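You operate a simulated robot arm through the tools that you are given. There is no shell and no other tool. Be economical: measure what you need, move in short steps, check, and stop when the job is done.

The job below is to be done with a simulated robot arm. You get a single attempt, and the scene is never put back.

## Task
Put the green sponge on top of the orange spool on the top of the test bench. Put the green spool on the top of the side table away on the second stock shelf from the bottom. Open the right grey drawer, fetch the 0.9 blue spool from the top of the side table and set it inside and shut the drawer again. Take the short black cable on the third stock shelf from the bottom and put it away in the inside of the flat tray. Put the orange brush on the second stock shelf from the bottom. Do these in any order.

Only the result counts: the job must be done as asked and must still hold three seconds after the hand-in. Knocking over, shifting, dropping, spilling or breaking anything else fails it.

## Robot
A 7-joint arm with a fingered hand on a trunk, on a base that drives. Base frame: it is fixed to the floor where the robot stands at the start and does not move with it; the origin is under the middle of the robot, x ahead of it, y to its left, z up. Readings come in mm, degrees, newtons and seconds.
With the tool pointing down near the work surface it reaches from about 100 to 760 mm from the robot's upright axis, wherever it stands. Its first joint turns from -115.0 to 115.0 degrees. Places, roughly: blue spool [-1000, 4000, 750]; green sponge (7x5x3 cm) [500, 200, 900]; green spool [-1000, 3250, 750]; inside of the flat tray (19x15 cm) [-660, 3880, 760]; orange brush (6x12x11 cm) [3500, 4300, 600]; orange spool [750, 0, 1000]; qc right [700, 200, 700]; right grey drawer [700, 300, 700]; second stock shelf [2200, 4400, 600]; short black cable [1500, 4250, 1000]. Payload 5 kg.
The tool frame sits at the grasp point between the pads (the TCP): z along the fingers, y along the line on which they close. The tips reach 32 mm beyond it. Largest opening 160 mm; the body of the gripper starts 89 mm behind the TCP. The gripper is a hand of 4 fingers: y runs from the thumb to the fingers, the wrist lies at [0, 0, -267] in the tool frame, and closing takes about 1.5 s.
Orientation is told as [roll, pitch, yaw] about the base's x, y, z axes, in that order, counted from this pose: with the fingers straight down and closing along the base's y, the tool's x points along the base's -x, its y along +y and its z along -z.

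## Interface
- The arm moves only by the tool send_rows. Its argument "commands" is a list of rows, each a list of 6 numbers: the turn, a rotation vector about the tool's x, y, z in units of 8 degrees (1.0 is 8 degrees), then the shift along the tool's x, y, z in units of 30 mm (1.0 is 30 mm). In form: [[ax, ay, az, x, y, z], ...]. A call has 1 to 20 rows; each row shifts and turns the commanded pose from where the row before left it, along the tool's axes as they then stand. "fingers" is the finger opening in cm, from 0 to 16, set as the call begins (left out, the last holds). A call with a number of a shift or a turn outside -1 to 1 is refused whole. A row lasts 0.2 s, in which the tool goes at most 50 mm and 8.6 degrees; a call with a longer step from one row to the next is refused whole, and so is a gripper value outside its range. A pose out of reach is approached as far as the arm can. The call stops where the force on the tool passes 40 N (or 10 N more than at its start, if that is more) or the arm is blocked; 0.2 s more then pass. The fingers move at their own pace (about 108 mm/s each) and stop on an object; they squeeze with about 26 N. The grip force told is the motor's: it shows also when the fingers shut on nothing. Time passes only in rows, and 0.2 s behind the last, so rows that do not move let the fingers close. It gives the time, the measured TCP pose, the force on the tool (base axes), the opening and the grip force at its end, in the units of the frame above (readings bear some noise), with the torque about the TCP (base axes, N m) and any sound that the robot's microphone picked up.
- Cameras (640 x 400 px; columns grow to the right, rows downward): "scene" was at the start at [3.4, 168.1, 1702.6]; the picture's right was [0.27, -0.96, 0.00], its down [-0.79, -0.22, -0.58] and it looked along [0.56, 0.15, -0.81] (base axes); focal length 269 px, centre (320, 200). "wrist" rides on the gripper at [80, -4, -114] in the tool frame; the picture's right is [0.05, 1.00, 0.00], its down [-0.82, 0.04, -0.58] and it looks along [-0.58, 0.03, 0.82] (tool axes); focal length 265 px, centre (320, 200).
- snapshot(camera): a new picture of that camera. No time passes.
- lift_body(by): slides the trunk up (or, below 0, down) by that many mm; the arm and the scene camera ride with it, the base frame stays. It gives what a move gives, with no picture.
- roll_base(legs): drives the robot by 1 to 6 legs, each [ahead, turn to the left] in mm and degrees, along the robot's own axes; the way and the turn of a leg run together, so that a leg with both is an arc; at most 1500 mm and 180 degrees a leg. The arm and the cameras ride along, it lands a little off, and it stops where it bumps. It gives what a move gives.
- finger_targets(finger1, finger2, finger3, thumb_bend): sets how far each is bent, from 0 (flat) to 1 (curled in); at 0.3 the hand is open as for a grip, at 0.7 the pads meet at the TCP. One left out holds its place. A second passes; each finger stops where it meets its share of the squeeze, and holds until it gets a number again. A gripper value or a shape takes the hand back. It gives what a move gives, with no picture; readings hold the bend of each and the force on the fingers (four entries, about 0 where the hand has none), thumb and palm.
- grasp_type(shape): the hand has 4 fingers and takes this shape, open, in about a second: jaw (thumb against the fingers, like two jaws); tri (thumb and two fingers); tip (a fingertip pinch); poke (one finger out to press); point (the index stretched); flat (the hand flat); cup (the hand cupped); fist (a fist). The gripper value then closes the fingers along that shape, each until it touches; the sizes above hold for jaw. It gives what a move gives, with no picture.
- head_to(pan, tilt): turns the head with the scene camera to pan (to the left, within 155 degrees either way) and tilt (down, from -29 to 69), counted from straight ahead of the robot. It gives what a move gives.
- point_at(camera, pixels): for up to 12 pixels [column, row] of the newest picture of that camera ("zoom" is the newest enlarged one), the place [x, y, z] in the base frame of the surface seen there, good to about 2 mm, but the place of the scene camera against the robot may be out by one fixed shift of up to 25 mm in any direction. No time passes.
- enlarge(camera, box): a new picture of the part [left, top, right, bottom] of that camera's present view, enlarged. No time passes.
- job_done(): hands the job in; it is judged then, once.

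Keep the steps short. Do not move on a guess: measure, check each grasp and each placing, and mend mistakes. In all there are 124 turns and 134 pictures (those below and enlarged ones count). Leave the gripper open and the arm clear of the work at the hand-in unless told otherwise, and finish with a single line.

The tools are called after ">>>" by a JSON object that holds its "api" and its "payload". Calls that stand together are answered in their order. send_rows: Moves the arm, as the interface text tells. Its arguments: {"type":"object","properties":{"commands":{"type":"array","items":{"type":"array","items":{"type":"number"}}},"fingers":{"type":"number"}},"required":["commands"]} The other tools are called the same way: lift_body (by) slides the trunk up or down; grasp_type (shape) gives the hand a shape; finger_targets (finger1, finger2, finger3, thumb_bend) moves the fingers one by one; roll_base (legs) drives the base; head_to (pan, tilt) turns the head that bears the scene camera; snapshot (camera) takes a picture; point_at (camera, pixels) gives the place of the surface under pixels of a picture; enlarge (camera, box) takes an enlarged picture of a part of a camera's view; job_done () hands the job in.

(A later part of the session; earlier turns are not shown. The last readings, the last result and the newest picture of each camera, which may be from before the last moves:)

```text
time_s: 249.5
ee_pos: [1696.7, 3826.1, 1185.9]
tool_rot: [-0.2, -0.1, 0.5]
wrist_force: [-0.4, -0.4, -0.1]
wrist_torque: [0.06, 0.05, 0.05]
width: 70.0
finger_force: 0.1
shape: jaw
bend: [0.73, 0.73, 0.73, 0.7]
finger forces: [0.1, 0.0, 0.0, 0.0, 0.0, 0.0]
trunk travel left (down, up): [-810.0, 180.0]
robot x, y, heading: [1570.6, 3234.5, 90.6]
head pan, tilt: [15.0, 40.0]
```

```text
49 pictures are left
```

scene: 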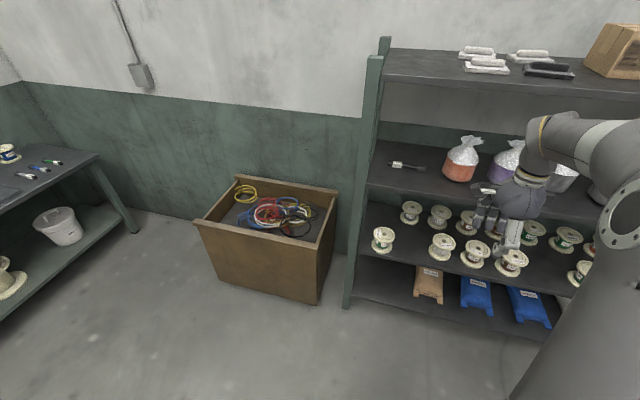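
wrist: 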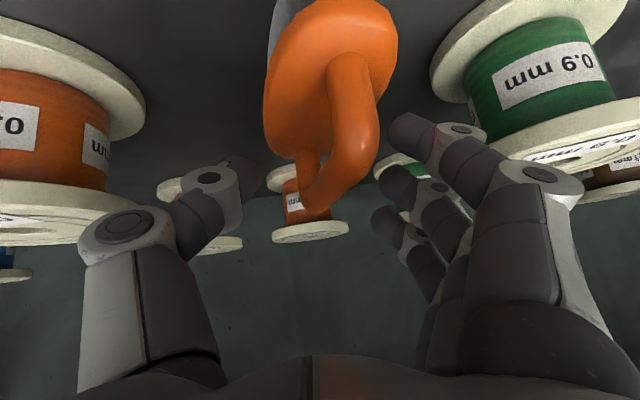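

The cable is at (405,166) on shelf 3. I measure it, move the hand left to x≈1500, tilt 30°, then drive ahead 230.

>>> {"api": "point_at", "payload": {"camera": "scene", "pixels": [[391, 163], [399, 165], [410, 167], [423, 170], [400, 175], [372, 184], [383, 238]]}}

>>> {"api": "send_rows", "payload": {"commands": [[0, 0, 0, 1, 0, 0], [0, 0, 0, 1, 0, 0], [0, 0, 0, 1, 0, 0], [0, 0, 0, 1, 0, 0], [0, 0, 0, 1, 0, 0], [0, 0, 0, 1, 0, 0], [0, 0, 0, 0.5, 0, 0], [-1, 0, 0, 0, 0, 0], [-1, 0, 0, 0, 0, 0], [-1, 0, 0, 0, 0, 0], [-0.75, 0, 0, 0, 0, 0]], "fingers": 4}}

>>> {"api": "roll_base", "payload": {"legs": [[230, 0]]}}

>>> {"api": "snapshot", "payload": {"camera": "wrist"}}

```text
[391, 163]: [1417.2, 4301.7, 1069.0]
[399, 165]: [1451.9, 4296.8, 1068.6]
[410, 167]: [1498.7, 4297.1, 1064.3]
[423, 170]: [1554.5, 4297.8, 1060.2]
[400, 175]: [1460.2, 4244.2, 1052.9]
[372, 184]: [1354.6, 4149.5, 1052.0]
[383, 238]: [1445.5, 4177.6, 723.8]
```

```text
time_s: 251.9
ee_pos: [1500.9, 3823.1, 1187.9]
tool_rot: [30.0, -0.1, 0.5]
wrist_force: [-0.5, 0.0, 0.6]
wrist_torque: [-0.03, 0.0, 0.0]
width: 40.3
finger_force: 0.0
shape: jaw
bend: [0.73, 0.73, 0.73, 0.7]
finger forces: [0.0, 0.0, 0.0, 0.0, 0.1, 0.0]
trunk travel left (down, up): [-810.0, 180.0]
robot x, y, heading: [1570.4, 3235.4, 90.6]
head pan, tilt: [15.0, 40.0]
```

```text
time_s: 253.6
ee_pos: [1495.2, 4051.4, 1186.5]
tool_rot: [29.8, -0.2, 0.8]
wrist_force: [0.0, 1.0, -0.6]
wrist_torque: [0.01, 0.04, 0.0]
width: 40.4
finger_force: 0.0
shape: jaw
bend: [0.73, 0.73, 0.73, 0.7]
finger forces: [0.0, 0.0, 0.1, 0.0, 0.0, 0.1]
trunk travel left (down, up): [-810.0, 180.0]
robot x, y, heading: [1566.8, 3459.7, 90.8]
head pan, tilt: [15.0, 40.0]
```

```text
48 pictures are left
```

wrist: 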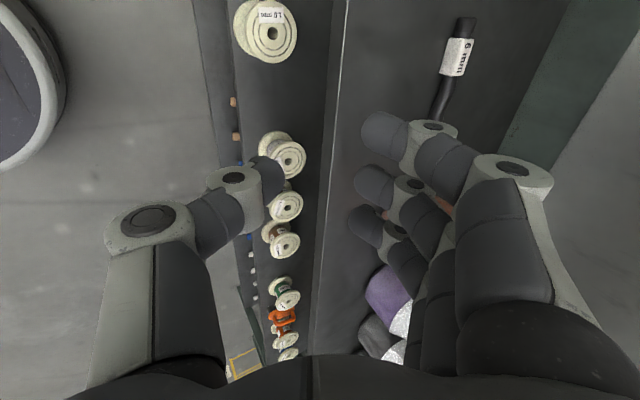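

>>> {"api": "point_at", "payload": {"camera": "wrist", "pixels": [[466, 22], [458, 55], [450, 85], [440, 108], [420, 60], [340, 60], [500, 100]]}}

```text
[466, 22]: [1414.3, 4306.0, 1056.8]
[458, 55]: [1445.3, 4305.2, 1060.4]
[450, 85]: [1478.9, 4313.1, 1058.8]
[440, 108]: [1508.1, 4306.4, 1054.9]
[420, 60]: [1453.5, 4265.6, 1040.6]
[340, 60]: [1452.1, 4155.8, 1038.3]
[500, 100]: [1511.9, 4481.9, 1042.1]
```

The cable lies x 1410–1560 at y≈4307, top about 1057; the shelf is at 1041. I steepen the tilt to 18°, go down outside the shelf to z 1100, and move inwards in part.

>>> {"api": "send_rows", "payload": {"commands": [[0.75, 0, 0, 0, 0, 0], [0.75, 0, 0, 0, 0, 0], [0, 0, 0, 0, -0.297, 0.914], [0, 0, 0, 0, -0.297, 0.914], [0, 0, 0, 0, -0.297, 0.914], [0, 0, 0, 0.05, 0.856, 0.278], [0, 0, 0, 0.05, 0.856, 0.278], [0, 0, 0, 0.05, 0.856, 0.278], [0, 0, 0, 0.05, 0.856, 0.278], [0, 0, 0, 0.05, 0.856, 0.278]], "fingers": 3.5}}

>>> {"api": "snapshot", "payload": {"camera": "wrist"}}

>>> {"api": "snapshot", "payload": {"camera": "scene"}}

```text
time_s: 255.8
ee_pos: [1486.0, 4186.2, 1100.3]
tool_rot: [17.7, -0.1, 0.7]
wrist_force: [0.2, 0.4, -0.1]
wrist_torque: [-0.03, -0.02, 0.0]
width: 35.4
finger_force: 0.0
shape: jaw
bend: [0.73, 0.73, 0.73, 0.7]
finger forces: [0.1, 0.1, 0.0, 0.1, 0.0, 0.0]
trunk travel left (down, up): [-810.0, 180.0]
robot x, y, heading: [1572.1, 3460.5, 90.9]
head pan, tilt: [15.0, 40.0]
```

```text
47 pictures are left
```

wrist: 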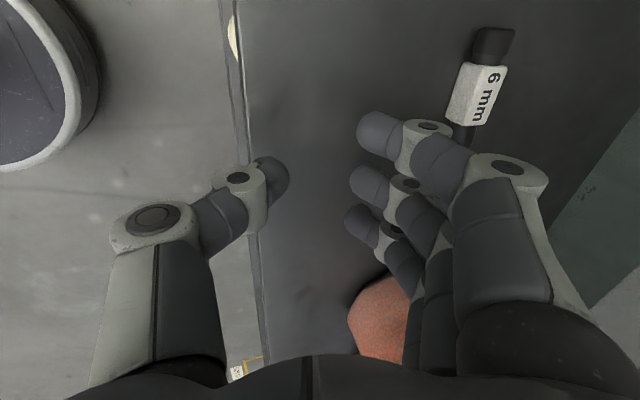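

```text
46 pictures are left
```

scene: 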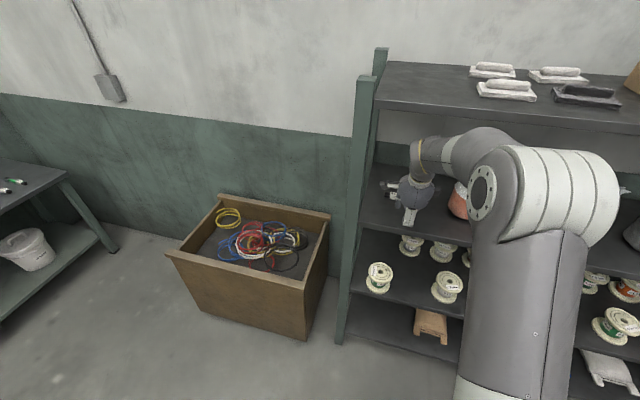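

I check whether the forearm clears the jar on the right before moving further in.

>>> {"api": "enlarge", "payload": {"camera": "scene", "box": [370, 90, 530, 250]}}

>>> {"api": "point_at", "payload": {"camera": "scene", "pixels": [[455, 150], [470, 145], [475, 160], [457, 175], [460, 190], [462, 205], [425, 145], [440, 140], [459, 212], [415, 170]]}}

```text
2.50 times, centred on (450, 170) of scene
```

zoom: 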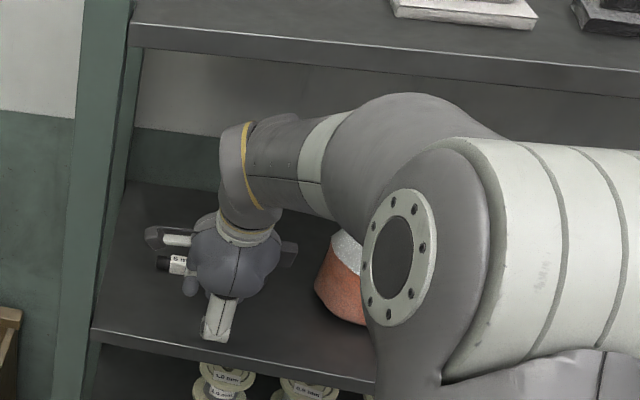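

```text
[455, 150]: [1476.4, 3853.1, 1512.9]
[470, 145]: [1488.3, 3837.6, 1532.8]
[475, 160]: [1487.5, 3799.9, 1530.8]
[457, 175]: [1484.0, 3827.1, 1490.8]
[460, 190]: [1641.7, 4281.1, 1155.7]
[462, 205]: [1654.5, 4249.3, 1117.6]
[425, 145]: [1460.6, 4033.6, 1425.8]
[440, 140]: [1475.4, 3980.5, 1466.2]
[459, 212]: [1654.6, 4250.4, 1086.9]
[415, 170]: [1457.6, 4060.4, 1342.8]
```

The forearm rises backwards, near the top shelf's edge. To flatten it, I back out, lower the trunk 110 mm, raise the hand back to z≈1092, and re-enter.

>>> {"api": "send_rows", "payload": {"commands": [[0, 0, 0, 0, -0.856, -0.278], [0, 0, 0, 0, -0.856, -0.278], [0, 0, 0, 0, -0.856, -0.278], [0, 0, 0, 0, -0.856, -0.278]]}}

>>> {"api": "lift_body", "payload": {"by": -110}}

>>> {"api": "send_rows", "payload": {"commands": [[0, 0, 0, 0, 0.265, -0.81], [0, 0, 0, 0, 0.265, -0.81], [0, 0, 0, 0, 0.265, -0.81], [0, 0, 0, 0, 0.265, -0.81], [0, 0, 0, 0, 0.856, 0.278], [0, 0, 0, 0, 0.856, 0.278], [0, 0, 0, 0, 0.856, 0.278], [0, 0, 0, 0, 0.856, 0.278], [0, 0, 0, 0, 0.856, 0.278]]}}

>>> {"api": "snapshot", "payload": {"camera": "scene"}}

```text
time_s: 256.8
ee_pos: [1486.9, 4076.0, 1102.0]
tool_rot: [17.9, -0.2, 0.7]
wrist_force: [0.9, -0.8, 0.5]
wrist_torque: [0.05, -0.02, 0.0]
width: 35.4
finger_force: 0.0
shape: jaw
bend: [0.73, 0.73, 0.73, 0.7]
finger forces: [0.0, 0.0, 0.1, 0.1, 0.1, 0.0]
trunk travel left (down, up): [-810.0, 180.0]
robot x, y, heading: [1568.7, 3461.9, 90.8]
head pan, tilt: [15.0, 40.0]
```

```text
time_s: 258.2
ee_pos: [1488.3, 4077.5, 991.5]
tool_rot: [17.8, -0.1, 0.7]
wrist_force: [-0.1, -0.1, -0.3]
wrist_torque: [-0.01, 0.03, -0.01]
width: 35.3
finger_force: 0.0
shape: jaw
bend: [0.73, 0.73, 0.73, 0.7]
finger forces: [0.0, 0.0, 0.0, 0.1, 0.0, 0.0]
trunk travel left (down, up): [-700.0, 290.0]
robot x, y, heading: [1565.1, 3461.1, 90.9]
head pan, tilt: [15.0, 40.0]
```

```text
time_s: 260.2
ee_pos: [1486.1, 4213.2, 1092.3]
tool_rot: [17.9, -0.2, 0.7]
wrist_force: [-0.1, 0.4, 0.2]
wrist_torque: [-0.01, 0.0, 0.01]
width: 35.7
finger_force: 0.2
shape: jaw
bend: [0.73, 0.73, 0.73, 0.7]
finger forces: [0.0, 0.1, 0.0, 0.0, 0.1, 0.1]
trunk travel left (down, up): [-700.0, 290.0]
robot x, y, heading: [1568.0, 3458.2, 90.9]
head pan, tilt: [15.0, 40.0]
```

```text
44 pictures are left
```

scene: 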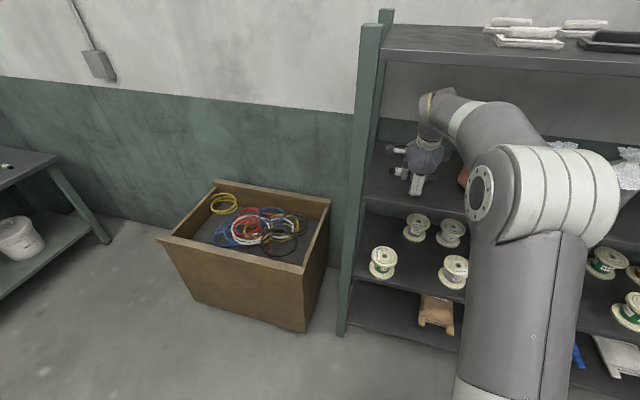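

Flatter now. I go forward 80 mm and look with the wrist camera.

>>> {"api": "send_rows", "payload": {"commands": [[0, 0, 0, 0, 0.856, 0.278], [0, 0, 0, 0, 0.856, 0.278], [0, 0, 0, 0, 0.84, 0.273]]}}

>>> {"api": "snapshot", "payload": {"camera": "wrist"}}

```text
time_s: 261.0
ee_pos: [1483.0, 4295.7, 1093.0]
tool_rot: [17.8, -0.2, 0.9]
wrist_force: [-0.1, -0.5, -0.7]
wrist_torque: [0.01, 0.01, -0.01]
width: 35.4
finger_force: 0.0
shape: jaw
bend: [0.73, 0.73, 0.73, 0.7]
finger forces: [0.0, 0.0, 0.1, 0.1, 0.0, 0.1]
trunk travel left (down, up): [-700.0, 290.0]
robot x, y, heading: [1565.4, 3466.2, 90.8]
head pan, tilt: [15.0, 40.0]
```

```text
43 pictures are left
```

wrist: 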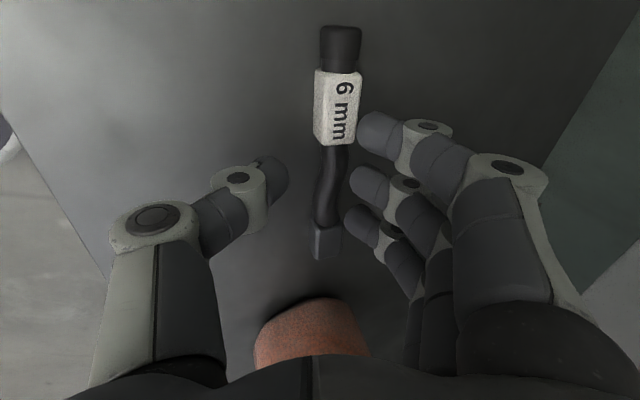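

The jaws straddle the cable's thin middle. I descend along the tool in small steps.

>>> {"api": "send_rows", "payload": {"commands": [[0, 0, 0, 0, 0.05, 0.25], [0, 0, 0, 0, 0, 0.15], [0, 0, 0, 0, 0, 0.1], [0, 0, 0, 0, 0, 0]]}}

>>> {"api": "snapshot", "payload": {"camera": "wrist"}}

```text
time_s: 262.0
ee_pos: [1483.8, 4299.4, 1080.9]
tool_rot: [18.0, -0.1, 0.5]
wrist_force: [0.3, -3.4, 10.5]
wrist_torque: [-0.29, 0.1, -0.01]
width: 35.6
finger_force: 0.0
shape: jaw
bend: [0.73, 0.73, 0.73, 0.7]
finger forces: [1.3, 0.0, 0.0, 0.0, 9.5, 0.1]
trunk travel left (down, up): [-700.0, 290.0]
robot x, y, heading: [1565.6, 3457.6, 90.5]
head pan, tilt: [15.0, 40.0]
```

```text
42 pictures are left
```

wrist: 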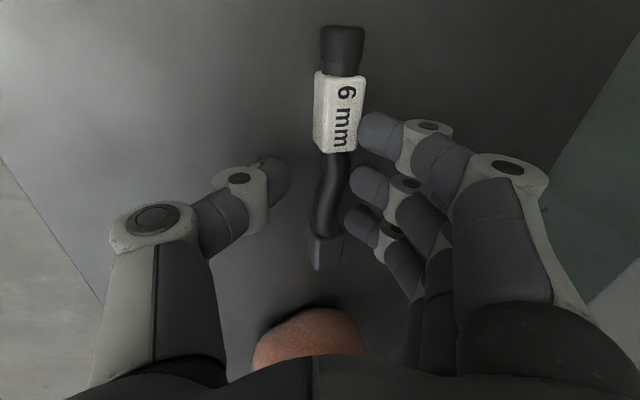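

The thumb touches the shelf (10 N). I close the fingers.

>>> {"api": "send_rows", "payload": {"commands": [[0, 0, 0, 0, 0, 0], [0, 0, 0, 0, 0, 0], [0, 0, 0, 0, 0, 0], [0, 0, 0, 0, 0, 0], [0, 0, 0, 0, 0, 0], [0, 0, 0, 0, 0, 0]], "fingers": 0}}

>>> {"api": "snapshot", "payload": {"camera": "wrist"}}

```text
time_s: 263.4
ee_pos: [1484.9, 4299.3, 1082.7]
tool_rot: [18.1, -0.2, 0.7]
wrist_force: [0.6, 10.2, 27.5]
wrist_torque: [0.57, 0.02, 0.03]
width: 9.7
finger_force: 25.9
shape: jaw
bend: [0.72, 0.7, 0.7, 0.72]
finger forces: [11.7, 13.1, 11.3, 0.1, 16.1, 0.1]
trunk travel left (down, up): [-700.0, 290.0]
robot x, y, heading: [1568.6, 3460.2, 90.9]
head pan, tilt: [15.0, 40.0]
```

```text
41 pictures are left
```

wrist: 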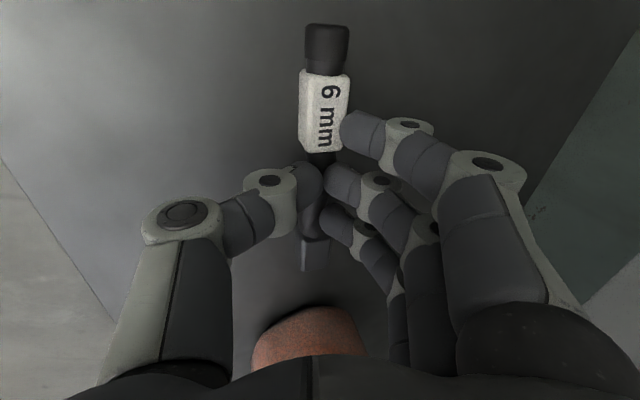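

Gripped (9.7 mm). I lift 20 mm and check, then withdraw horizontally.

>>> {"api": "send_rows", "payload": {"commands": [[0, 0, 0, 0, 0.1, -0.3], [0, 0, 0, 0, 0.1, -0.3], [0, 0, 0, 0, 0, 0]]}}

>>> {"api": "snapshot", "payload": {"camera": "wrist"}}

```text
time_s: 264.2
ee_pos: [1483.6, 4299.3, 1095.9]
tool_rot: [17.7, -0.2, 0.7]
wrist_force: [0.2, -0.7, -0.6]
wrist_torque: [0.02, 0.02, 0.03]
width: 4.7
finger_force: 25.7
shape: jaw
bend: [0.73, 0.7, 0.72, 0.72]
finger forces: [0.0, 0.0, 0.0, 0.0, 0.0, 0.0]
trunk travel left (down, up): [-700.0, 290.0]
robot x, y, heading: [1570.7, 3459.6, 90.6]
head pan, tilt: [15.0, 40.0]
```

```text
40 pictures are left
```

wrist: 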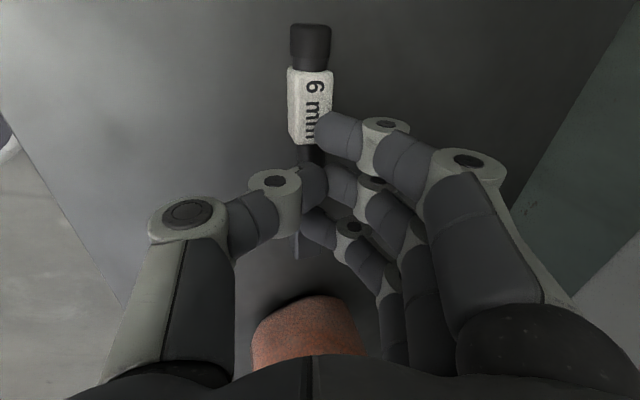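

It slipped; the grip only caught the top of the thin part. I reopen, make the tool steeper (8°), shift toward the thicker label, and re-measure.

>>> {"api": "send_rows", "payload": {"commands": [[0, 0, 0, 0, 0.06, -0.2], [0.62, 0, 0, 0.4, 0, 0], [0.63, 0, 0, 0.4, 0, 0], [0, 0, 0, 0, 0, 0], [0, 0, 0, 0, 0, 0]], "fingers": 4.5}}

>>> {"api": "snapshot", "payload": {"camera": "wrist"}}

>>> {"api": "snapshot", "payload": {"camera": "scene"}}

```text
time_s: 265.4
ee_pos: [1463.4, 4294.5, 1102.9]
tool_rot: [10.4, 0.0, 0.7]
wrist_force: [-0.3, 1.2, 0.8]
wrist_torque: [-0.01, -0.01, 0.0]
width: 44.9
finger_force: 0.1
shape: jaw
bend: [0.73, 0.73, 0.73, 0.7]
finger forces: [0.0, 0.1, 0.0, 0.1, 0.0, 0.0]
out of reach, approached as far as the arm can: row 3
trunk travel left (down, up): [-700.0, 290.0]
robot x, y, heading: [1568.3, 3458.6, 90.9]
head pan, tilt: [15.0, 40.0]
```

```text
39 pictures are left
```

wrist: 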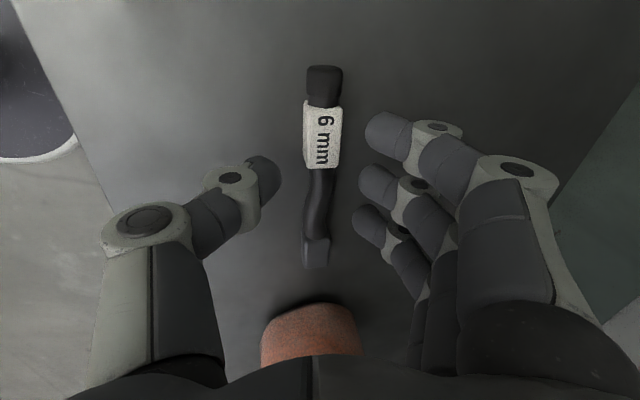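

```text
38 pictures are left
```

scene: 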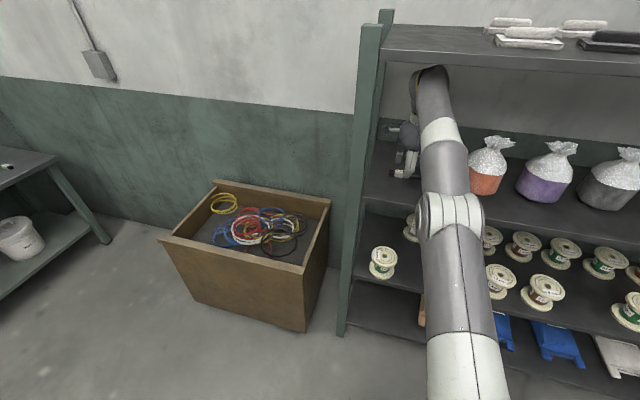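

>>> {"api": "point_at", "payload": {"camera": "wrist", "pixels": [[323, 85], [322, 115], [322, 135], [321, 160], [318, 200], [315, 250], [303, 135], [341, 135], [290, 140]]}}

```text
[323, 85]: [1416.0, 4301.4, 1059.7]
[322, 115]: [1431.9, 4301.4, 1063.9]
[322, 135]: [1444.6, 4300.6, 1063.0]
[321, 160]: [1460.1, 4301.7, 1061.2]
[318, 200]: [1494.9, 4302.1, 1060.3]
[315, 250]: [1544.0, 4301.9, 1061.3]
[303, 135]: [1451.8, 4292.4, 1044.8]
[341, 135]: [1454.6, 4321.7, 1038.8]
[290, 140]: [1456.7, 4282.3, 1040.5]
```

Label block: x 1425–1465, y≈4301, top 1063. I shift to x≈1448 and descend about 25 mm until contact.

>>> {"api": "send_rows", "payload": {"commands": [[0, 0, 0, 0.5, 0.05, 0.2], [0, 0, 0, 0, 0, 0.3], [0, 0, 0, 0, 0, 0.2], [0, 0, 0, 0, 0, 0.1], [0, 0, 0, 0, 0, 0]]}}

>>> {"api": "snapshot", "payload": {"camera": "wrist"}}

```text
time_s: 266.6
ee_pos: [1448.4, 4285.9, 1077.4]
tool_rot: [7.8, -0.1, 0.7]
wrist_force: [-0.6, 0.1, 0.8]
wrist_torque: [0.0, 0.0, 0.0]
width: 44.8
finger_force: 0.0
shape: jaw
bend: [0.73, 0.73, 0.73, 0.7]
finger forces: [0.0, 0.2, 0.0, 0.0, 0.0, 0.0]
out of reach, approached as far as the arm can: row 1
trunk travel left (down, up): [-700.0, 290.0]
robot x, y, heading: [1567.6, 3459.3, 90.7]
head pan, tilt: [15.0, 40.0]
```

```text
37 pictures are left
```

wrist: 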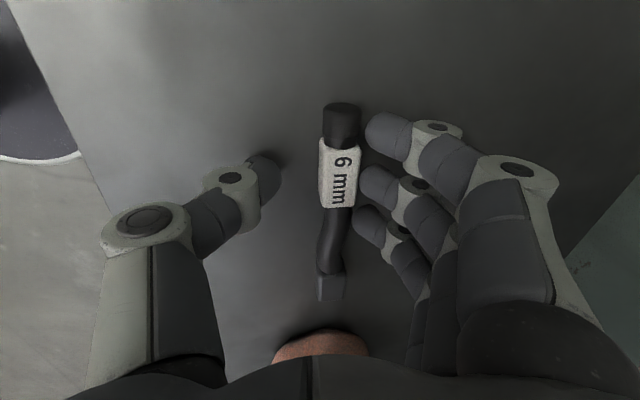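

Tilt is now 8° and no contact. The hand is 12 mm short in y, so I drive the base 12 mm ahead, descend 4 mm, and then close.

>>> {"api": "roll_base", "payload": {"legs": [[12, 0]]}}

>>> {"api": "send_rows", "payload": {"commands": [[0, 0, 0, 0, 0, 0.12], [0, 0, 0, 0, 0, 0]]}}

>>> {"api": "send_rows", "payload": {"commands": [[0, 0, 0, 0, 0, 0], [0, 0, 0, 0, 0, 0], [0, 0, 0, 0, 0, 0], [0, 0, 0, 0, 0, 0], [0, 0, 0, 0, 0, 0], [0, 0, 0, 0, 0, 0]], "fingers": 0}}

>>> {"api": "snapshot", "payload": {"camera": "wrist"}}

```text
time_s: 267.4
ee_pos: [1448.6, 4299.1, 1078.3]
tool_rot: [7.8, -0.1, 0.7]
wrist_force: [0.2, -0.2, 0.6]
wrist_torque: [-0.03, 0.03, 0.03]
width: 45.1
finger_force: 0.1
shape: jaw
bend: [0.73, 0.73, 0.73, 0.7]
finger forces: [0.0, 0.0, 0.1, 0.0, 0.3, 0.0]
trunk travel left (down, up): [-700.0, 290.0]
robot x, y, heading: [1566.2, 3474.9, 90.8]
head pan, tilt: [15.0, 40.0]
```

```text
time_s: 268.0
ee_pos: [1449.3, 4298.4, 1077.6]
tool_rot: [8.1, 0.0, 0.7]
wrist_force: [2.1, -3.0, 15.2]
wrist_torque: [-0.63, -0.02, 0.07]
width: 45.9
finger_force: 0.0
shape: jaw
bend: [0.73, 0.73, 0.73, 0.7]
finger forces: [0.0, 0.1, 0.0, 0.0, 15.4, 0.0]
trunk travel left (down, up): [-700.0, 290.0]
robot x, y, heading: [1568.8, 3470.9, 90.9]
head pan, tilt: [15.0, 40.0]
```

```text
time_s: 269.4
ee_pos: [1449.1, 4297.7, 1077.1]
tool_rot: [8.0, -0.1, 0.7]
wrist_force: [2.2, -6.1, 18.7]
wrist_torque: [-0.85, -0.04, 0.09]
width: 19.4
finger_force: 25.6
shape: jaw
bend: [0.66, 0.68, 0.7, 0.71]
finger forces: [5.6, 7.1, 5.9, 0.0, 36.6, 0.0]
trunk travel left (down, up): [-700.0, 290.0]
robot x, y, heading: [1563.7, 3470.7, 90.9]
head pan, tilt: [15.0, 40.0]
```

```text
36 pictures are left
```

wrist: 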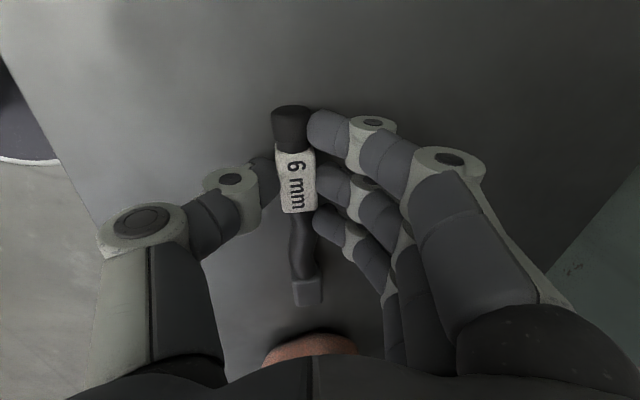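

The label block is between all fingers (19.4 mm). I lift gently and check.

>>> {"api": "send_rows", "payload": {"commands": [[0, 0, 0, 0, 0, -0.1], [0, 0, 0, 0, 0, 0], [0, 0, 0, 0, 0, -0.2], [0, 0, 0, 0, 0, -0.3], [0, 0, 0, 0, 0, 0]]}}

>>> {"api": "snapshot", "payload": {"camera": "wrist"}}

```text
time_s: 270.6
ee_pos: [1448.9, 4296.5, 1092.3]
tool_rot: [7.7, -0.1, 0.8]
wrist_force: [0.2, -0.2, -0.4]
wrist_torque: [-0.02, 0.05, -0.01]
width: 18.4
finger_force: 26.4
shape: jaw
bend: [0.66, 0.68, 0.7, 0.71]
finger forces: [6.9, 8.3, 6.1, 0.1, 22.2, 0.1]
trunk travel left (down, up): [-700.0, 290.0]
robot x, y, heading: [1565.3, 3472.2, 90.7]
head pan, tilt: [15.0, 40.0]
```

```text
35 pictures are left
```

wrist: 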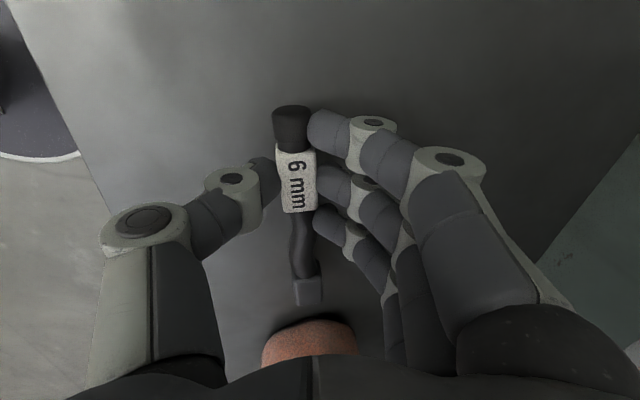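

The cable is held. I drive back 300 mm out of the shelf, retract the arm, and go to the side table.

>>> {"api": "roll_base", "payload": {"legs": [[-300, 0]]}}

>>> {"api": "send_rows", "payload": {"commands": [[0, 0, 0, 0, -1, -0.14], [0, 0, 0, 0, -1, -0.14], [0, 0, 0, 0, -1, -0.14], [0, 0, 0, 0, -1, -0.14], [0, 0, 0, 0, -1, -0.14], [0, 0, 0, 0, -1, -0.14], [0, 0, 0, 0, -1, -0.14], [0, 0, 0, 0, -1, -0.14]]}}

>>> {"api": "roll_base", "payload": {"legs": [[0, 67.5], [1500, 0], [230, 0], [0, 22]]}}

>>> {"api": "head_to", "payload": {"pan": 0, "tilt": 45}}

>>> {"api": "snapshot", "payload": {"camera": "scene"}}

>>> {"api": "snapshot", "payload": {"camera": "wrist"}}

```text
time_s: 272.6
ee_pos: [1449.5, 4000.0, 1092.3]
tool_rot: [8.0, 0.0, 1.1]
wrist_force: [-0.4, -0.1, -0.6]
wrist_torque: [0.04, 0.06, 0.02]
width: 18.4
finger_force: 25.6
shape: jaw
bend: [0.66, 0.68, 0.7, 0.71]
finger forces: [6.9, 8.3, 6.2, 0.0, 22.3, 0.1]
trunk travel left (down, up): [-700.0, 290.0]
robot x, y, heading: [1577.3, 3177.4, 90.8]
head pan, tilt: [15.0, 40.0]
```

```text
time_s: 274.4
ee_pos: [1454.0, 3757.3, 1093.1]
tool_rot: [7.8, 0.0, 1.1]
wrist_force: [0.4, -0.6, 0.0]
wrist_torque: [0.05, 0.02, -0.01]
width: 18.2
finger_force: 25.6
shape: jaw
bend: [0.66, 0.67, 0.7, 0.71]
finger forces: [6.9, 8.1, 5.9, 0.0, 21.8, 0.1]
trunk travel left (down, up): [-700.0, 290.0]
robot x, y, heading: [1574.1, 3174.7, 91.2]
head pan, tilt: [15.0, 40.0]
```

```text
time_s: 287.3
ee_pos: [-625.6, 3717.3, 1092.3]
tool_rot: [7.9, -0.3, 89.3]
wrist_force: [-0.1, -0.5, -0.5]
wrist_torque: [0.04, -0.02, 0.02]
width: 17.7
finger_force: 25.5
shape: jaw
bend: [0.66, 0.67, 0.7, 0.71]
finger forces: [6.7, 8.1, 5.8, 0.0, 21.0, 0.0]
trunk travel left (down, up): [-700.0, 290.0]
robot x, y, heading: [-43.3, 3819.5, 179.3]
head pan, tilt: [15.0, 40.0]
```

```text
time_s: 288.1
ee_pos: [-626.6, 3716.9, 1093.1]
tool_rot: [7.9, -0.1, 89.4]
wrist_force: [0.1, 0.0, -0.6]
wrist_torque: [-0.05, -0.01, 0.03]
width: 17.6
finger_force: 26.1
shape: jaw
bend: [0.66, 0.67, 0.7, 0.71]
finger forces: [6.9, 7.9, 5.9, 0.1, 20.9, 0.1]
trunk travel left (down, up): [-700.0, 290.0]
robot x, y, heading: [-43.4, 3816.4, 179.4]
head pan, tilt: [0.0, 45.0]
```

```text
34 pictures are left
```

scene: 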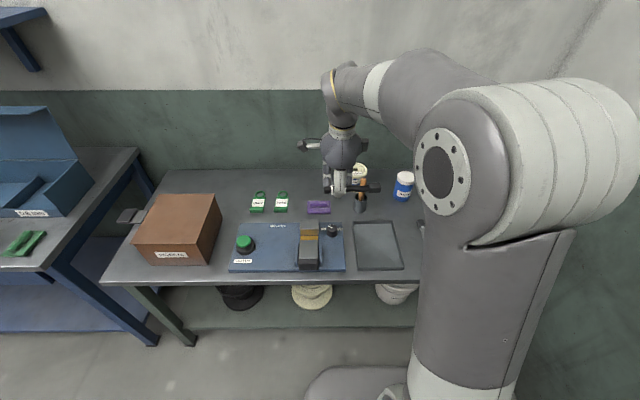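

```text
33 pictures are left
```

wrist: 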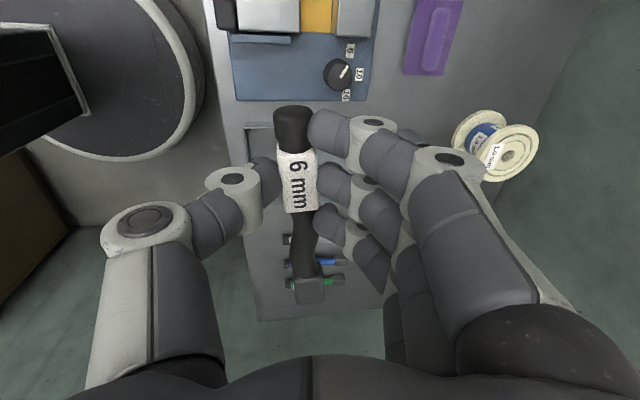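

I measure the tray's corners in the scene view.

>>> {"api": "point_at", "payload": {"camera": "scene", "pixels": [[354, 222], [392, 222], [403, 268], [357, 269], [378, 245], [375, 225], [380, 266], [358, 245], [397, 245]]}}

>>> {"api": "enlarge", "payload": {"camera": "scene", "box": [320, 160, 440, 290]}}

```text
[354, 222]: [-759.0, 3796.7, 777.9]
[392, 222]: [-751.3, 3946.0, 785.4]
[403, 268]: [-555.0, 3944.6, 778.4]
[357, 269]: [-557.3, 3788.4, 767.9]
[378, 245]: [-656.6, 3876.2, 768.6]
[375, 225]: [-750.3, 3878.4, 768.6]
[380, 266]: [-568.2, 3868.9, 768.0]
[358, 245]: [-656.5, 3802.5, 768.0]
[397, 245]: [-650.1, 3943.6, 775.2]
```

```text
3.08 times, centred on (380, 225) of scene
```

zoom: 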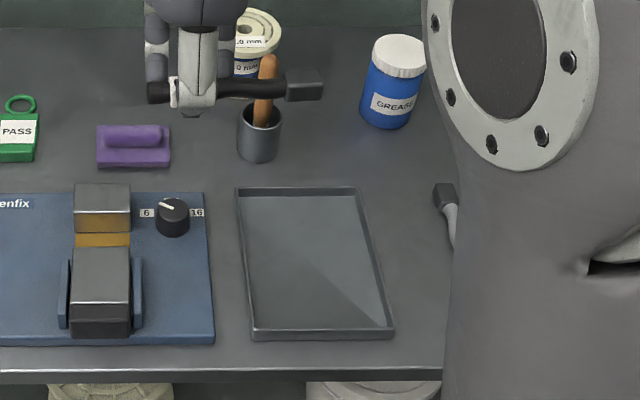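

Tray: about 195 × 150 mm, centre near (−656,3872), long side along x. I make the tool vertical, turn it 90° so that the cable lies along x, move over the tray, and lower the trunk 150.

>>> {"api": "send_rows", "payload": {"commands": [[0.98, 0, 0, 0, 0, 0], [0, 0, -1, 0, 0, 0], [0, 0, -1, 0, 0, 0], [0, 0, -1, 0, 0, 0], [0, 0, -1, 0, 0, 0], [0, 0, -1, 0, 0, 0], [0, 0, -1, 0, 0, 0], [0, 0, -1, 0, 0, 0], [0, 0, -1, 0, 0, 0], [0, 0, -1, 0, 0, 0], [0, 0, -1, 0, 0, 0], [0, 0, -1, 0, 0, 0], [0, 0, -0.32, 0, 0, 0], [0, 0, 0, 0, -1, 0], [0, 0, 0, 0, -1, 0], [0, 0, 0, 0, -1, 0], [0, 0, 0, 0, -1, 0], [0, 0, 0, 0, -1, 0], [0, 0, 0, 0, -0.2, 0]]}}

>>> {"api": "lift_body", "payload": {"by": -180}}

>>> {"api": "snapshot", "payload": {"camera": "wrist"}}

```text
time_s: 292.1
ee_pos: [-626.5, 3875.2, 1092.2]
tool_rot: [0.0, 0.0, -180.1]
wrist_force: [0.3, -0.4, 0.0]
wrist_torque: [-0.01, -0.05, -0.01]
width: 17.7
finger_force: 25.7
shape: jaw
bend: [0.66, 0.67, 0.7, 0.71]
finger forces: [6.9, 8.1, 5.9, 0.0, 21.1, 0.0]
trunk travel left (down, up): [-700.0, 290.0]
robot x, y, heading: [-44.5, 3823.5, 179.6]
head pan, tilt: [0.0, 45.0]
```

```text
time_s: 294.1
ee_pos: [-626.0, 3871.6, 913.5]
tool_rot: [-0.2, 0.0, 180.0]
wrist_force: [-0.4, 0.0, -0.3]
wrist_torque: [-0.03, -0.01, -0.01]
width: 17.7
finger_force: 26.0
shape: jaw
bend: [0.66, 0.67, 0.7, 0.71]
finger forces: [7.0, 8.1, 5.8, 0.0, 21.0, 0.0]
trunk travel left (down, up): [-520.0, 470.0]
robot x, y, heading: [-46.0, 3820.7, 179.2]
head pan, tilt: [0.0, 45.0]
```

```text
31 pictures are left
```

wrist: 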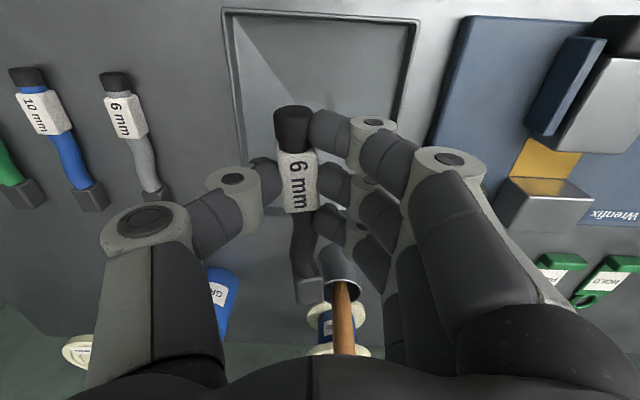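

>>> {"api": "point_at", "payload": {"camera": "wrist", "pixels": [[226, 10], [417, 22], [239, 130], [402, 110], [260, 100], [370, 60], [292, 120], [298, 195], [308, 290], [234, 80], [409, 80], [345, 265]]}}

```text
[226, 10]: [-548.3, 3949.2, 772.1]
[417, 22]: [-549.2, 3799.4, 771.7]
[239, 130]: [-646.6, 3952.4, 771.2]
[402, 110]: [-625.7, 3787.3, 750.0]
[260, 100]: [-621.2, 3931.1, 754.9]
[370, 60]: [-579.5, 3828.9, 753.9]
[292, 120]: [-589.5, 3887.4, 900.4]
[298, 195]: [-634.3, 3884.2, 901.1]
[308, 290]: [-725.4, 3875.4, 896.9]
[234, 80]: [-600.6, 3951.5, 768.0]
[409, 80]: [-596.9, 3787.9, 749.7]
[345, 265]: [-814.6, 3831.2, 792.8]
```

Tray y 3799–3951, near edge x −548, floor z 754.5. The cable spans x −583 to −732, so I shift +10 mm in x and descend in stages.

>>> {"api": "send_rows", "payload": {"commands": [[0, 0, 0, 0.35, 0.15, 0.6], [0, 0, 0, 0, 0, 1], [0, 0, 0, 0, 0, 1], [0, 0, 0, 0, 0, 0.6], [0, 0, 0, 0, 0, 0.4], [0, 0, 0, 0, 0, 0.2]]}}

>>> {"api": "snapshot", "payload": {"camera": "wrist"}}

```text
time_s: 295.5
ee_pos: [-615.9, 3869.0, 798.5]
tool_rot: [-0.2, 0.0, 179.9]
wrist_force: [0.7, -0.2, -1.4]
wrist_torque: [-0.04, -0.04, -0.03]
width: 17.5
finger_force: 25.4
shape: jaw
bend: [0.66, 0.67, 0.7, 0.71]
finger forces: [6.9, 8.1, 5.8, 0.1, 21.1, 0.0]
trunk travel left (down, up): [-520.0, 470.0]
robot x, y, heading: [-43.2, 3821.0, 179.7]
head pan, tilt: [0.0, 45.0]
```

```text
30 pictures are left
```

wrist: 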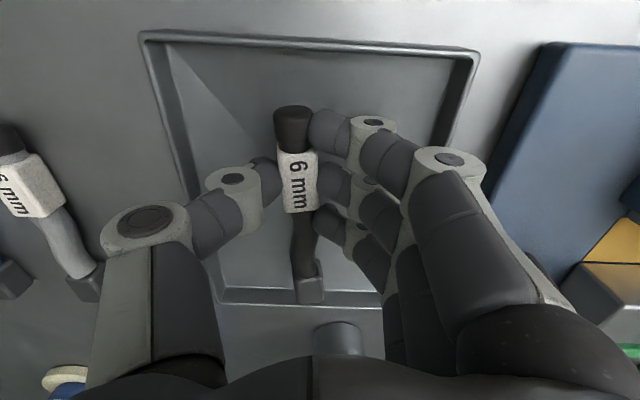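

>>> {"api": "point_at", "payload": {"camera": "wrist", "pixels": [[310, 298], [310, 285], [260, 290], [260, 302], [292, 110], [280, 270], [300, 50], [240, 296]]}}

```text
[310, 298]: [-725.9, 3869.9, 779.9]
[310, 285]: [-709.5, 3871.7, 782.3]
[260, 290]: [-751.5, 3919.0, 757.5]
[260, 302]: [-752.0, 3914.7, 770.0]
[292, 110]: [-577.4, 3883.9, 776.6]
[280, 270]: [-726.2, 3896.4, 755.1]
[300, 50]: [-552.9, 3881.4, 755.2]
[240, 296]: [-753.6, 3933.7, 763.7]
```

The cable (x −570 to −727) lies well inside the tray (−551 to −751). I lower the last 8 mm, release, and rise.

>>> {"api": "send_rows", "payload": {"commands": [[0, 0, 0, 0, 0, 0.15], [0, 0, 0, 0, 0, 0.1], [0, 0, 0, 0, 0, 0]]}}

>>> {"api": "send_rows", "payload": {"commands": [[0, 0, 0, 0, 0, 0], [0, 0, 0, 0, 0, 0], [0, 0, 0, 0, 0, 0], [0, 0, 0, 0, 0, -0.5], [0, 0, 0, 0, 0, -1], [0, 0, 0, 0, 0, -1], [0, 0, 0, 0, 0, -1], [0, 0, 0, 0, 0, -1], [0, 0, 0, 0, 0, -1]], "fingers": 5}}

>>> {"api": "snapshot", "payload": {"camera": "wrist"}}

```text
time_s: 296.3
ee_pos: [-615.9, 3868.2, 792.3]
tool_rot: [-0.1, 0.0, -179.9]
wrist_force: [0.3, 0.3, 0.0]
wrist_torque: [-0.03, 0.1, 0.01]
width: 17.5
finger_force: 26.2
shape: jaw
bend: [0.66, 0.67, 0.7, 0.71]
finger forces: [6.0, 7.9, 7.9, 0.0, 21.6, 0.0]
trunk travel left (down, up): [-520.0, 470.0]
robot x, y, heading: [-45.8, 3820.4, 179.4]
head pan, tilt: [0.0, 45.0]
```

```text
time_s: 298.3
ee_pos: [-616.8, 3868.3, 955.9]
tool_rot: [-0.2, 0.0, 180.0]
wrist_force: [-0.7, -0.1, 0.4]
wrist_torque: [0.0, 0.01, 0.03]
width: 49.3
finger_force: 0.1
shape: jaw
bend: [0.73, 0.73, 0.73, 0.7]
finger forces: [0.0, 0.0, 0.0, 0.0, 0.0, 0.0]
trunk travel left (down, up): [-520.0, 470.0]
robot x, y, heading: [-46.2, 3820.6, 179.7]
head pan, tilt: [0.0, 45.0]
```

```text
29 pictures are left
```

wrist: 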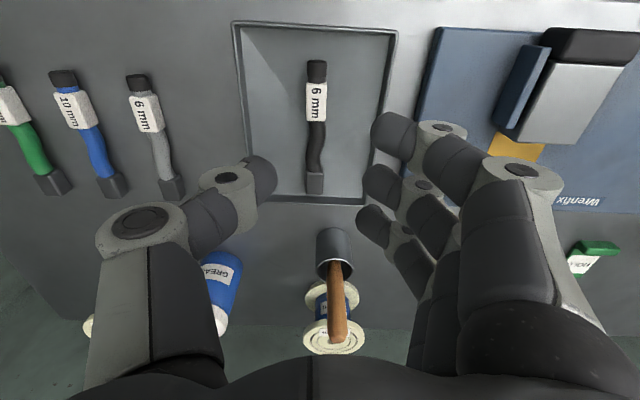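

The cable lies in the tray. Next is the blue 0.9 mm spool near (−975,4160). I raise a bit, and shift the robot 270 mm in +y and 170 mm closer.

>>> {"api": "lift_body", "payload": {"by": 100}}

>>> {"api": "roll_base", "payload": {"legs": [[0, -90], [275, 0], [0, 90], [165, 0]]}}

>>> {"api": "send_rows", "payload": {"commands": [[0, 0, 0, -1, -0.6, 0], [0, 0, 0, -1, -0.6, 0], [0, 0, 0, -1, -0.6, 0]], "fingers": 13}}

>>> {"api": "snapshot", "payload": {"camera": "wrist"}}

```text
time_s: 299.6
ee_pos: [-617.1, 3867.9, 1054.8]
tool_rot: [-0.1, 0.0, 179.9]
wrist_force: [0.0, -0.2, -0.3]
wrist_torque: [-0.02, 0.02, 0.02]
width: 49.5
finger_force: 0.2
shape: jaw
bend: [0.73, 0.73, 0.73, 0.7]
finger forces: [0.0, 0.0, 0.0, 0.0, 0.0, 0.0]
trunk travel left (down, up): [-620.0, 370.0]
robot x, y, heading: [-47.3, 3818.8, 179.5]
head pan, tilt: [0.0, 45.0]
```

```text
time_s: 304.9
ee_pos: [5.5, 4549.3, 1055.0]
tool_rot: [-0.3, 0.6, 90.0]
wrist_force: [-0.3, 0.4, 0.4]
wrist_torque: [-0.02, -0.01, 0.01]
width: 49.4
finger_force: 0.0
shape: jaw
bend: [0.73, 0.73, 0.73, 0.7]
finger forces: [0.0, 0.1, 0.0, 0.0, 0.1, 0.0]
trunk travel left (down, up): [-620.0, 370.0]
robot x, y, heading: [-42.7, 3993.5, 89.5]
head pan, tilt: [0.0, 45.0]
stopped in leg 2: the robot was blocked; the commanded pose is now the measured one
```

```text
time_s: 305.7
ee_pos: [45.2, 4542.1, 1090.1]
tool_rot: [-3.4, 1.9, 89.2]
wrist_force: [-1.0, -0.8, -18.4]
wrist_torque: [-0.2, -0.31, 0.01]
width: 129.8
finger_force: 0.1
shape: jaw
bend: [0.58, 0.58, 0.58, 0.54]
finger forces: [0.0, 0.0, 0.1, 0.0, 0.0, 0.0]
trunk travel left (down, up): [-620.0, 370.0]
robot x, y, heading: [-42.8, 3965.9, 87.8]
head pan, tilt: [0.0, 45.0]
stopped in row 3: the arm was blocked; the commanded pose is now the measured one
```

```text
28 pictures are left
```

wrist: 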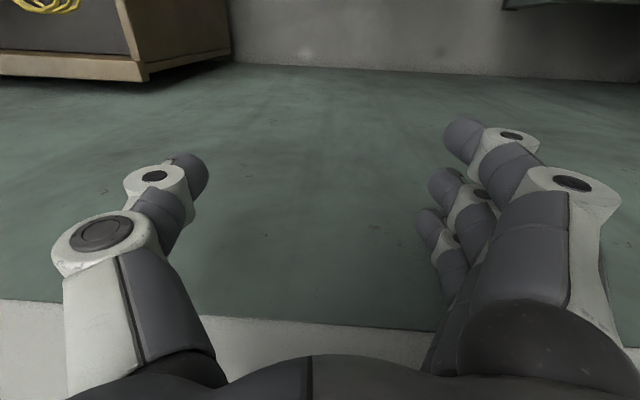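

The arm met the wall. I back off, retract the arm, then make the shift with the arm short.

>>> {"api": "roll_base", "payload": {"legs": [[-150, 0]]}}

>>> {"api": "send_rows", "payload": {"commands": [[0.4, 0.2, 0, 1, 0, 0], [0, 0, 0, 1, 0, 0], [0, 0, 0, 1, 0, 0], [0, 0, 0, 1, 0, 0], [0, 0, 0, 1, 0, 0], [0, 0, 0, 1, 0, 0], [0, 0, 0, 0.5, 0, 0]]}}

>>> {"api": "roll_base", "payload": {"legs": [[0, 32], [300, 0], [0, 60]]}}

>>> {"api": "snapshot", "payload": {"camera": "wrist"}}

```text
time_s: 306.4
ee_pos: [66.4, 4492.3, 1033.5]
tool_rot: [-14.1, 13.7, 91.7]
wrist_force: [-6.5, 5.5, 33.0]
wrist_torque: [0.59, 0.41, 0.09]
width: 129.7
finger_force: 0.0
shape: jaw
bend: [0.58, 0.58, 0.58, 0.54]
finger forces: [0.1, 0.0, 0.0, 0.0, 0.0, 0.0]
trunk travel left (down, up): [-620.0, 370.0]
robot x, y, heading: [-29.4, 3894.9, 80.9]
head pan, tilt: [0.0, 45.0]
stopped in leg 1: the robot was blocked; the commanded pose is now the measured one
```

```text
time_s: 306.7
ee_pos: [89.6, 4461.2, 1001.0]
tool_rot: [-21.7, 21.1, 88.9]
wrist_force: [0.9, -0.4, -2.4]
wrist_torque: [-0.13, -0.05, -0.04]
width: 130.0
finger_force: 0.1
shape: jaw
bend: [0.58, 0.58, 0.58, 0.54]
finger forces: [0.1, 0.0, 0.0, 0.1, 0.0, 0.0]
trunk travel left (down, up): [-620.0, 370.0]
robot x, y, heading: [-31.1, 3870.0, 80.5]
head pan, tilt: [0.0, 45.0]
stopped in row 1: the arm was blocked; the commanded pose is now the measured one
```

```text
time_s: 307.5
ee_pos: [189.0, 4414.2, 956.2]
tool_rot: [-42.6, 28.7, 75.2]
wrist_force: [1.0, -0.1, 0.5]
wrist_torque: [-0.06, 0.06, -0.03]
width: 130.2
finger_force: 0.0
shape: jaw
bend: [0.58, 0.58, 0.58, 0.54]
finger forces: [0.0, 0.0, 0.0, 0.2, 0.0, 0.0]
trunk travel left (down, up): [-620.0, 370.0]
robot x, y, heading: [-42.4, 3835.6, 86.2]
head pan, tilt: [0.0, 45.0]
stopped in leg 1: the robot was blocked; the commanded pose is now the measured one
```

```text
27 pictures are left
```

wrist: 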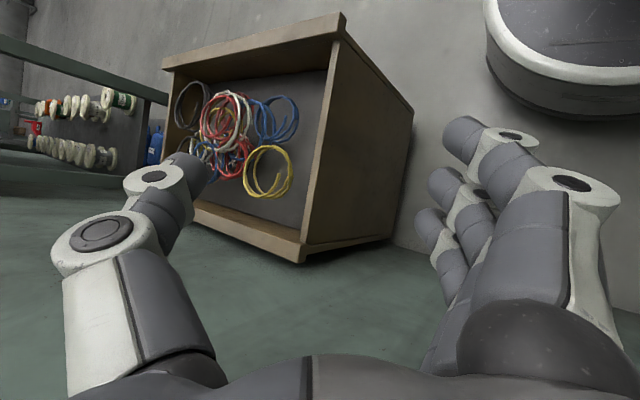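

The arm is still being pressed somewhere. I look with the scene camera to see what blocks it.

>>> {"api": "head_to", "payload": {"pan": 0, "tilt": 30}}

>>> {"api": "snapshot", "payload": {"camera": "scene"}}

```text
time_s: 308.2
ee_pos: [187.9, 4413.5, 955.1]
tool_rot: [-42.6, 28.9, 75.0]
wrist_force: [0.1, 0.0, 0.6]
wrist_torque: [0.0, 0.02, -0.01]
width: 129.9
finger_force: 0.2
shape: jaw
bend: [0.58, 0.58, 0.58, 0.54]
finger forces: [0.0, 0.0, 0.1, 0.1, 0.0, 0.0]
trunk travel left (down, up): [-620.0, 370.0]
robot x, y, heading: [-38.3, 3841.5, 84.9]
head pan, tilt: [0.0, 30.0]
```

```text
26 pictures are left
```

scene: 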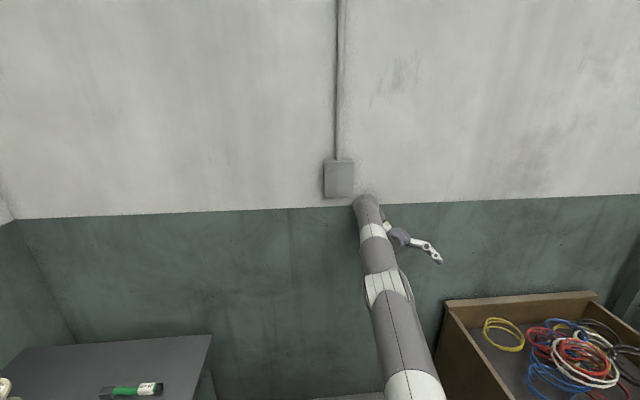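

The wrist end is at the wall beside a small junction box. I reverse straight back.

>>> {"api": "roll_base", "payload": {"legs": [[-200, 0]]}}

>>> {"api": "snapshot", "payload": {"camera": "scene"}}

```text
time_s: 309.0
ee_pos: [190.8, 4394.8, 823.6]
tool_rot: [-47.7, 34.8, 71.7]
wrist_force: [0.0, 0.9, 0.0]
wrist_torque: [0.0, -0.01, 0.03]
width: 129.9
finger_force: 0.1
shape: jaw
bend: [0.57, 0.57, 0.57, 0.54]
finger forces: [0.0, 0.0, 0.0, 0.1, 0.0, 0.0]
trunk travel left (down, up): [-620.0, 370.0]
robot x, y, heading: [-45.0, 3830.4, 85.5]
head pan, tilt: [0.0, 30.0]
stopped in leg 1: the robot was blocked; the commanded pose is now the measured one
```

```text
25 pictures are left
```

scene: 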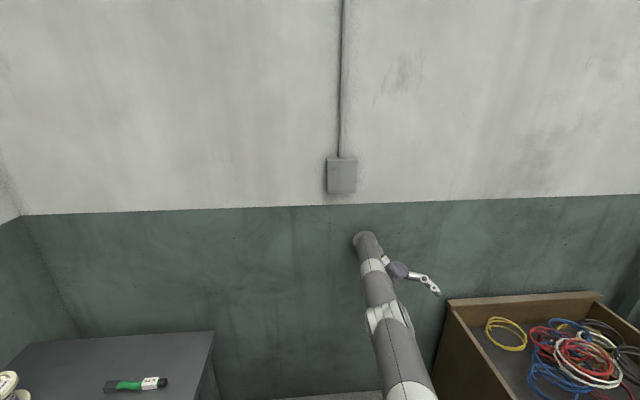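

Reversing does not free it, so I move the tool itself away from the wall (−y) in small steps.

>>> {"api": "send_rows", "payload": {"commands": [[0, 0, 0, 0.39, 0.095, 0.3], [0, 0, 0, 0.65, 0.158, 0.5], [0, 0, 0, 0.65, 0.158, 0.5], [0, 0, 0, 0.65, 0.158, 0.5]]}}

>>> {"api": "snapshot", "payload": {"camera": "scene"}}

```text
time_s: 309.4
ee_pos: [216.1, 4381.2, 783.0]
tool_rot: [-59.9, 39.7, 64.9]
wrist_force: [0.7, 1.4, 0.2]
wrist_torque: [0.02, 0.06, -0.05]
width: 130.1
finger_force: 0.1
shape: jaw
bend: [0.57, 0.57, 0.57, 0.54]
finger forces: [0.0, 0.0, 0.0, 0.0, 0.0, 0.0]
trunk travel left (down, up): [-620.0, 370.0]
robot x, y, heading: [-44.4, 3827.1, 86.4]
head pan, tilt: [0.0, 30.0]
stopped in row 1: the arm was blocked; the commanded pose is now the measured one
```

```text
24 pictures are left
```

scene: 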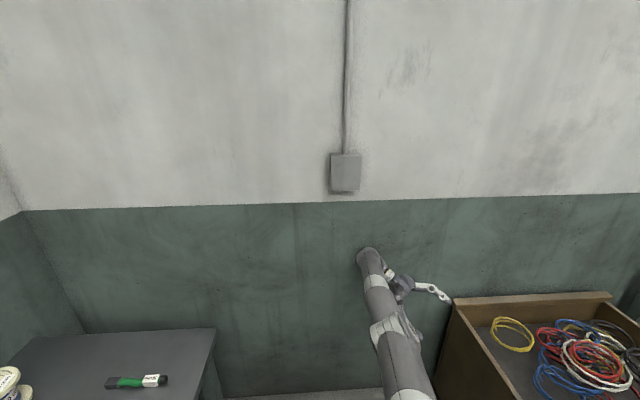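

The arm is compressed against the wall and relaxes a bit with each try. I let it settle, then reverse in several short legs.

>>> {"api": "send_rows", "payload": {"commands": [[0, 0, 0, 0, 0, 0], [0, 0, 0, 0, 0, 0], [0, 0, 0, 0, 0, 0]]}}

>>> {"api": "roll_base", "payload": {"legs": [[-60, 0]]}}

>>> {"api": "roll_base", "payload": {"legs": [[-60, 0]]}}

>>> {"api": "snapshot", "payload": {"camera": "scene"}}

```text
time_s: 309.7
ee_pos: [209.7, 4375.0, 707.1]
tool_rot: [-63.0, 46.1, 63.6]
wrist_force: [-0.9, -2.8, -0.4]
wrist_torque: [0.07, -0.02, 0.22]
width: 129.8
finger_force: 0.0
shape: jaw
bend: [0.57, 0.57, 0.57, 0.54]
finger forces: [0.0, 0.1, 0.0, 0.1, 0.0, 0.1]
trunk travel left (down, up): [-620.0, 370.0]
robot x, y, heading: [-39.9, 3823.1, 86.1]
head pan, tilt: [0.0, 30.0]
stopped in row 1: the arm was blocked; the commanded pose is now the measured one
```

```text
time_s: 310.6
ee_pos: [207.2, 4374.4, 704.0]
tool_rot: [-63.9, 45.5, 62.7]
wrist_force: [-0.7, 0.0, 0.6]
wrist_torque: [0.02, -0.02, -0.05]
width: 130.1
finger_force: 0.0
shape: jaw
bend: [0.57, 0.57, 0.57, 0.54]
finger forces: [0.0, 0.0, 0.1, 0.0, 0.0, 0.0]
trunk travel left (down, up): [-620.0, 370.0]
robot x, y, heading: [-43.5, 3757.8, 86.5]
head pan, tilt: [0.0, 30.0]
```

```text
time_s: 311.6
ee_pos: [207.0, 4320.9, 694.8]
tool_rot: [-63.8, 46.3, 62.7]
wrist_force: [0.1, 1.0, 0.5]
wrist_torque: [-0.04, -0.01, 0.01]
width: 130.2
finger_force: 0.1
shape: jaw
bend: [0.57, 0.57, 0.57, 0.54]
finger forces: [0.1, 0.1, 0.0, 0.1, 0.0, 0.0]
trunk travel left (down, up): [-620.0, 370.0]
robot x, y, heading: [-47.6, 3700.7, 86.7]
head pan, tilt: [0.0, 30.0]
```

```text
23 pictures are left
```

scene: 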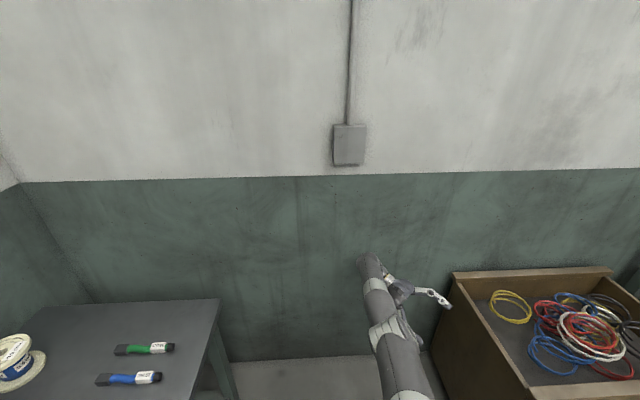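

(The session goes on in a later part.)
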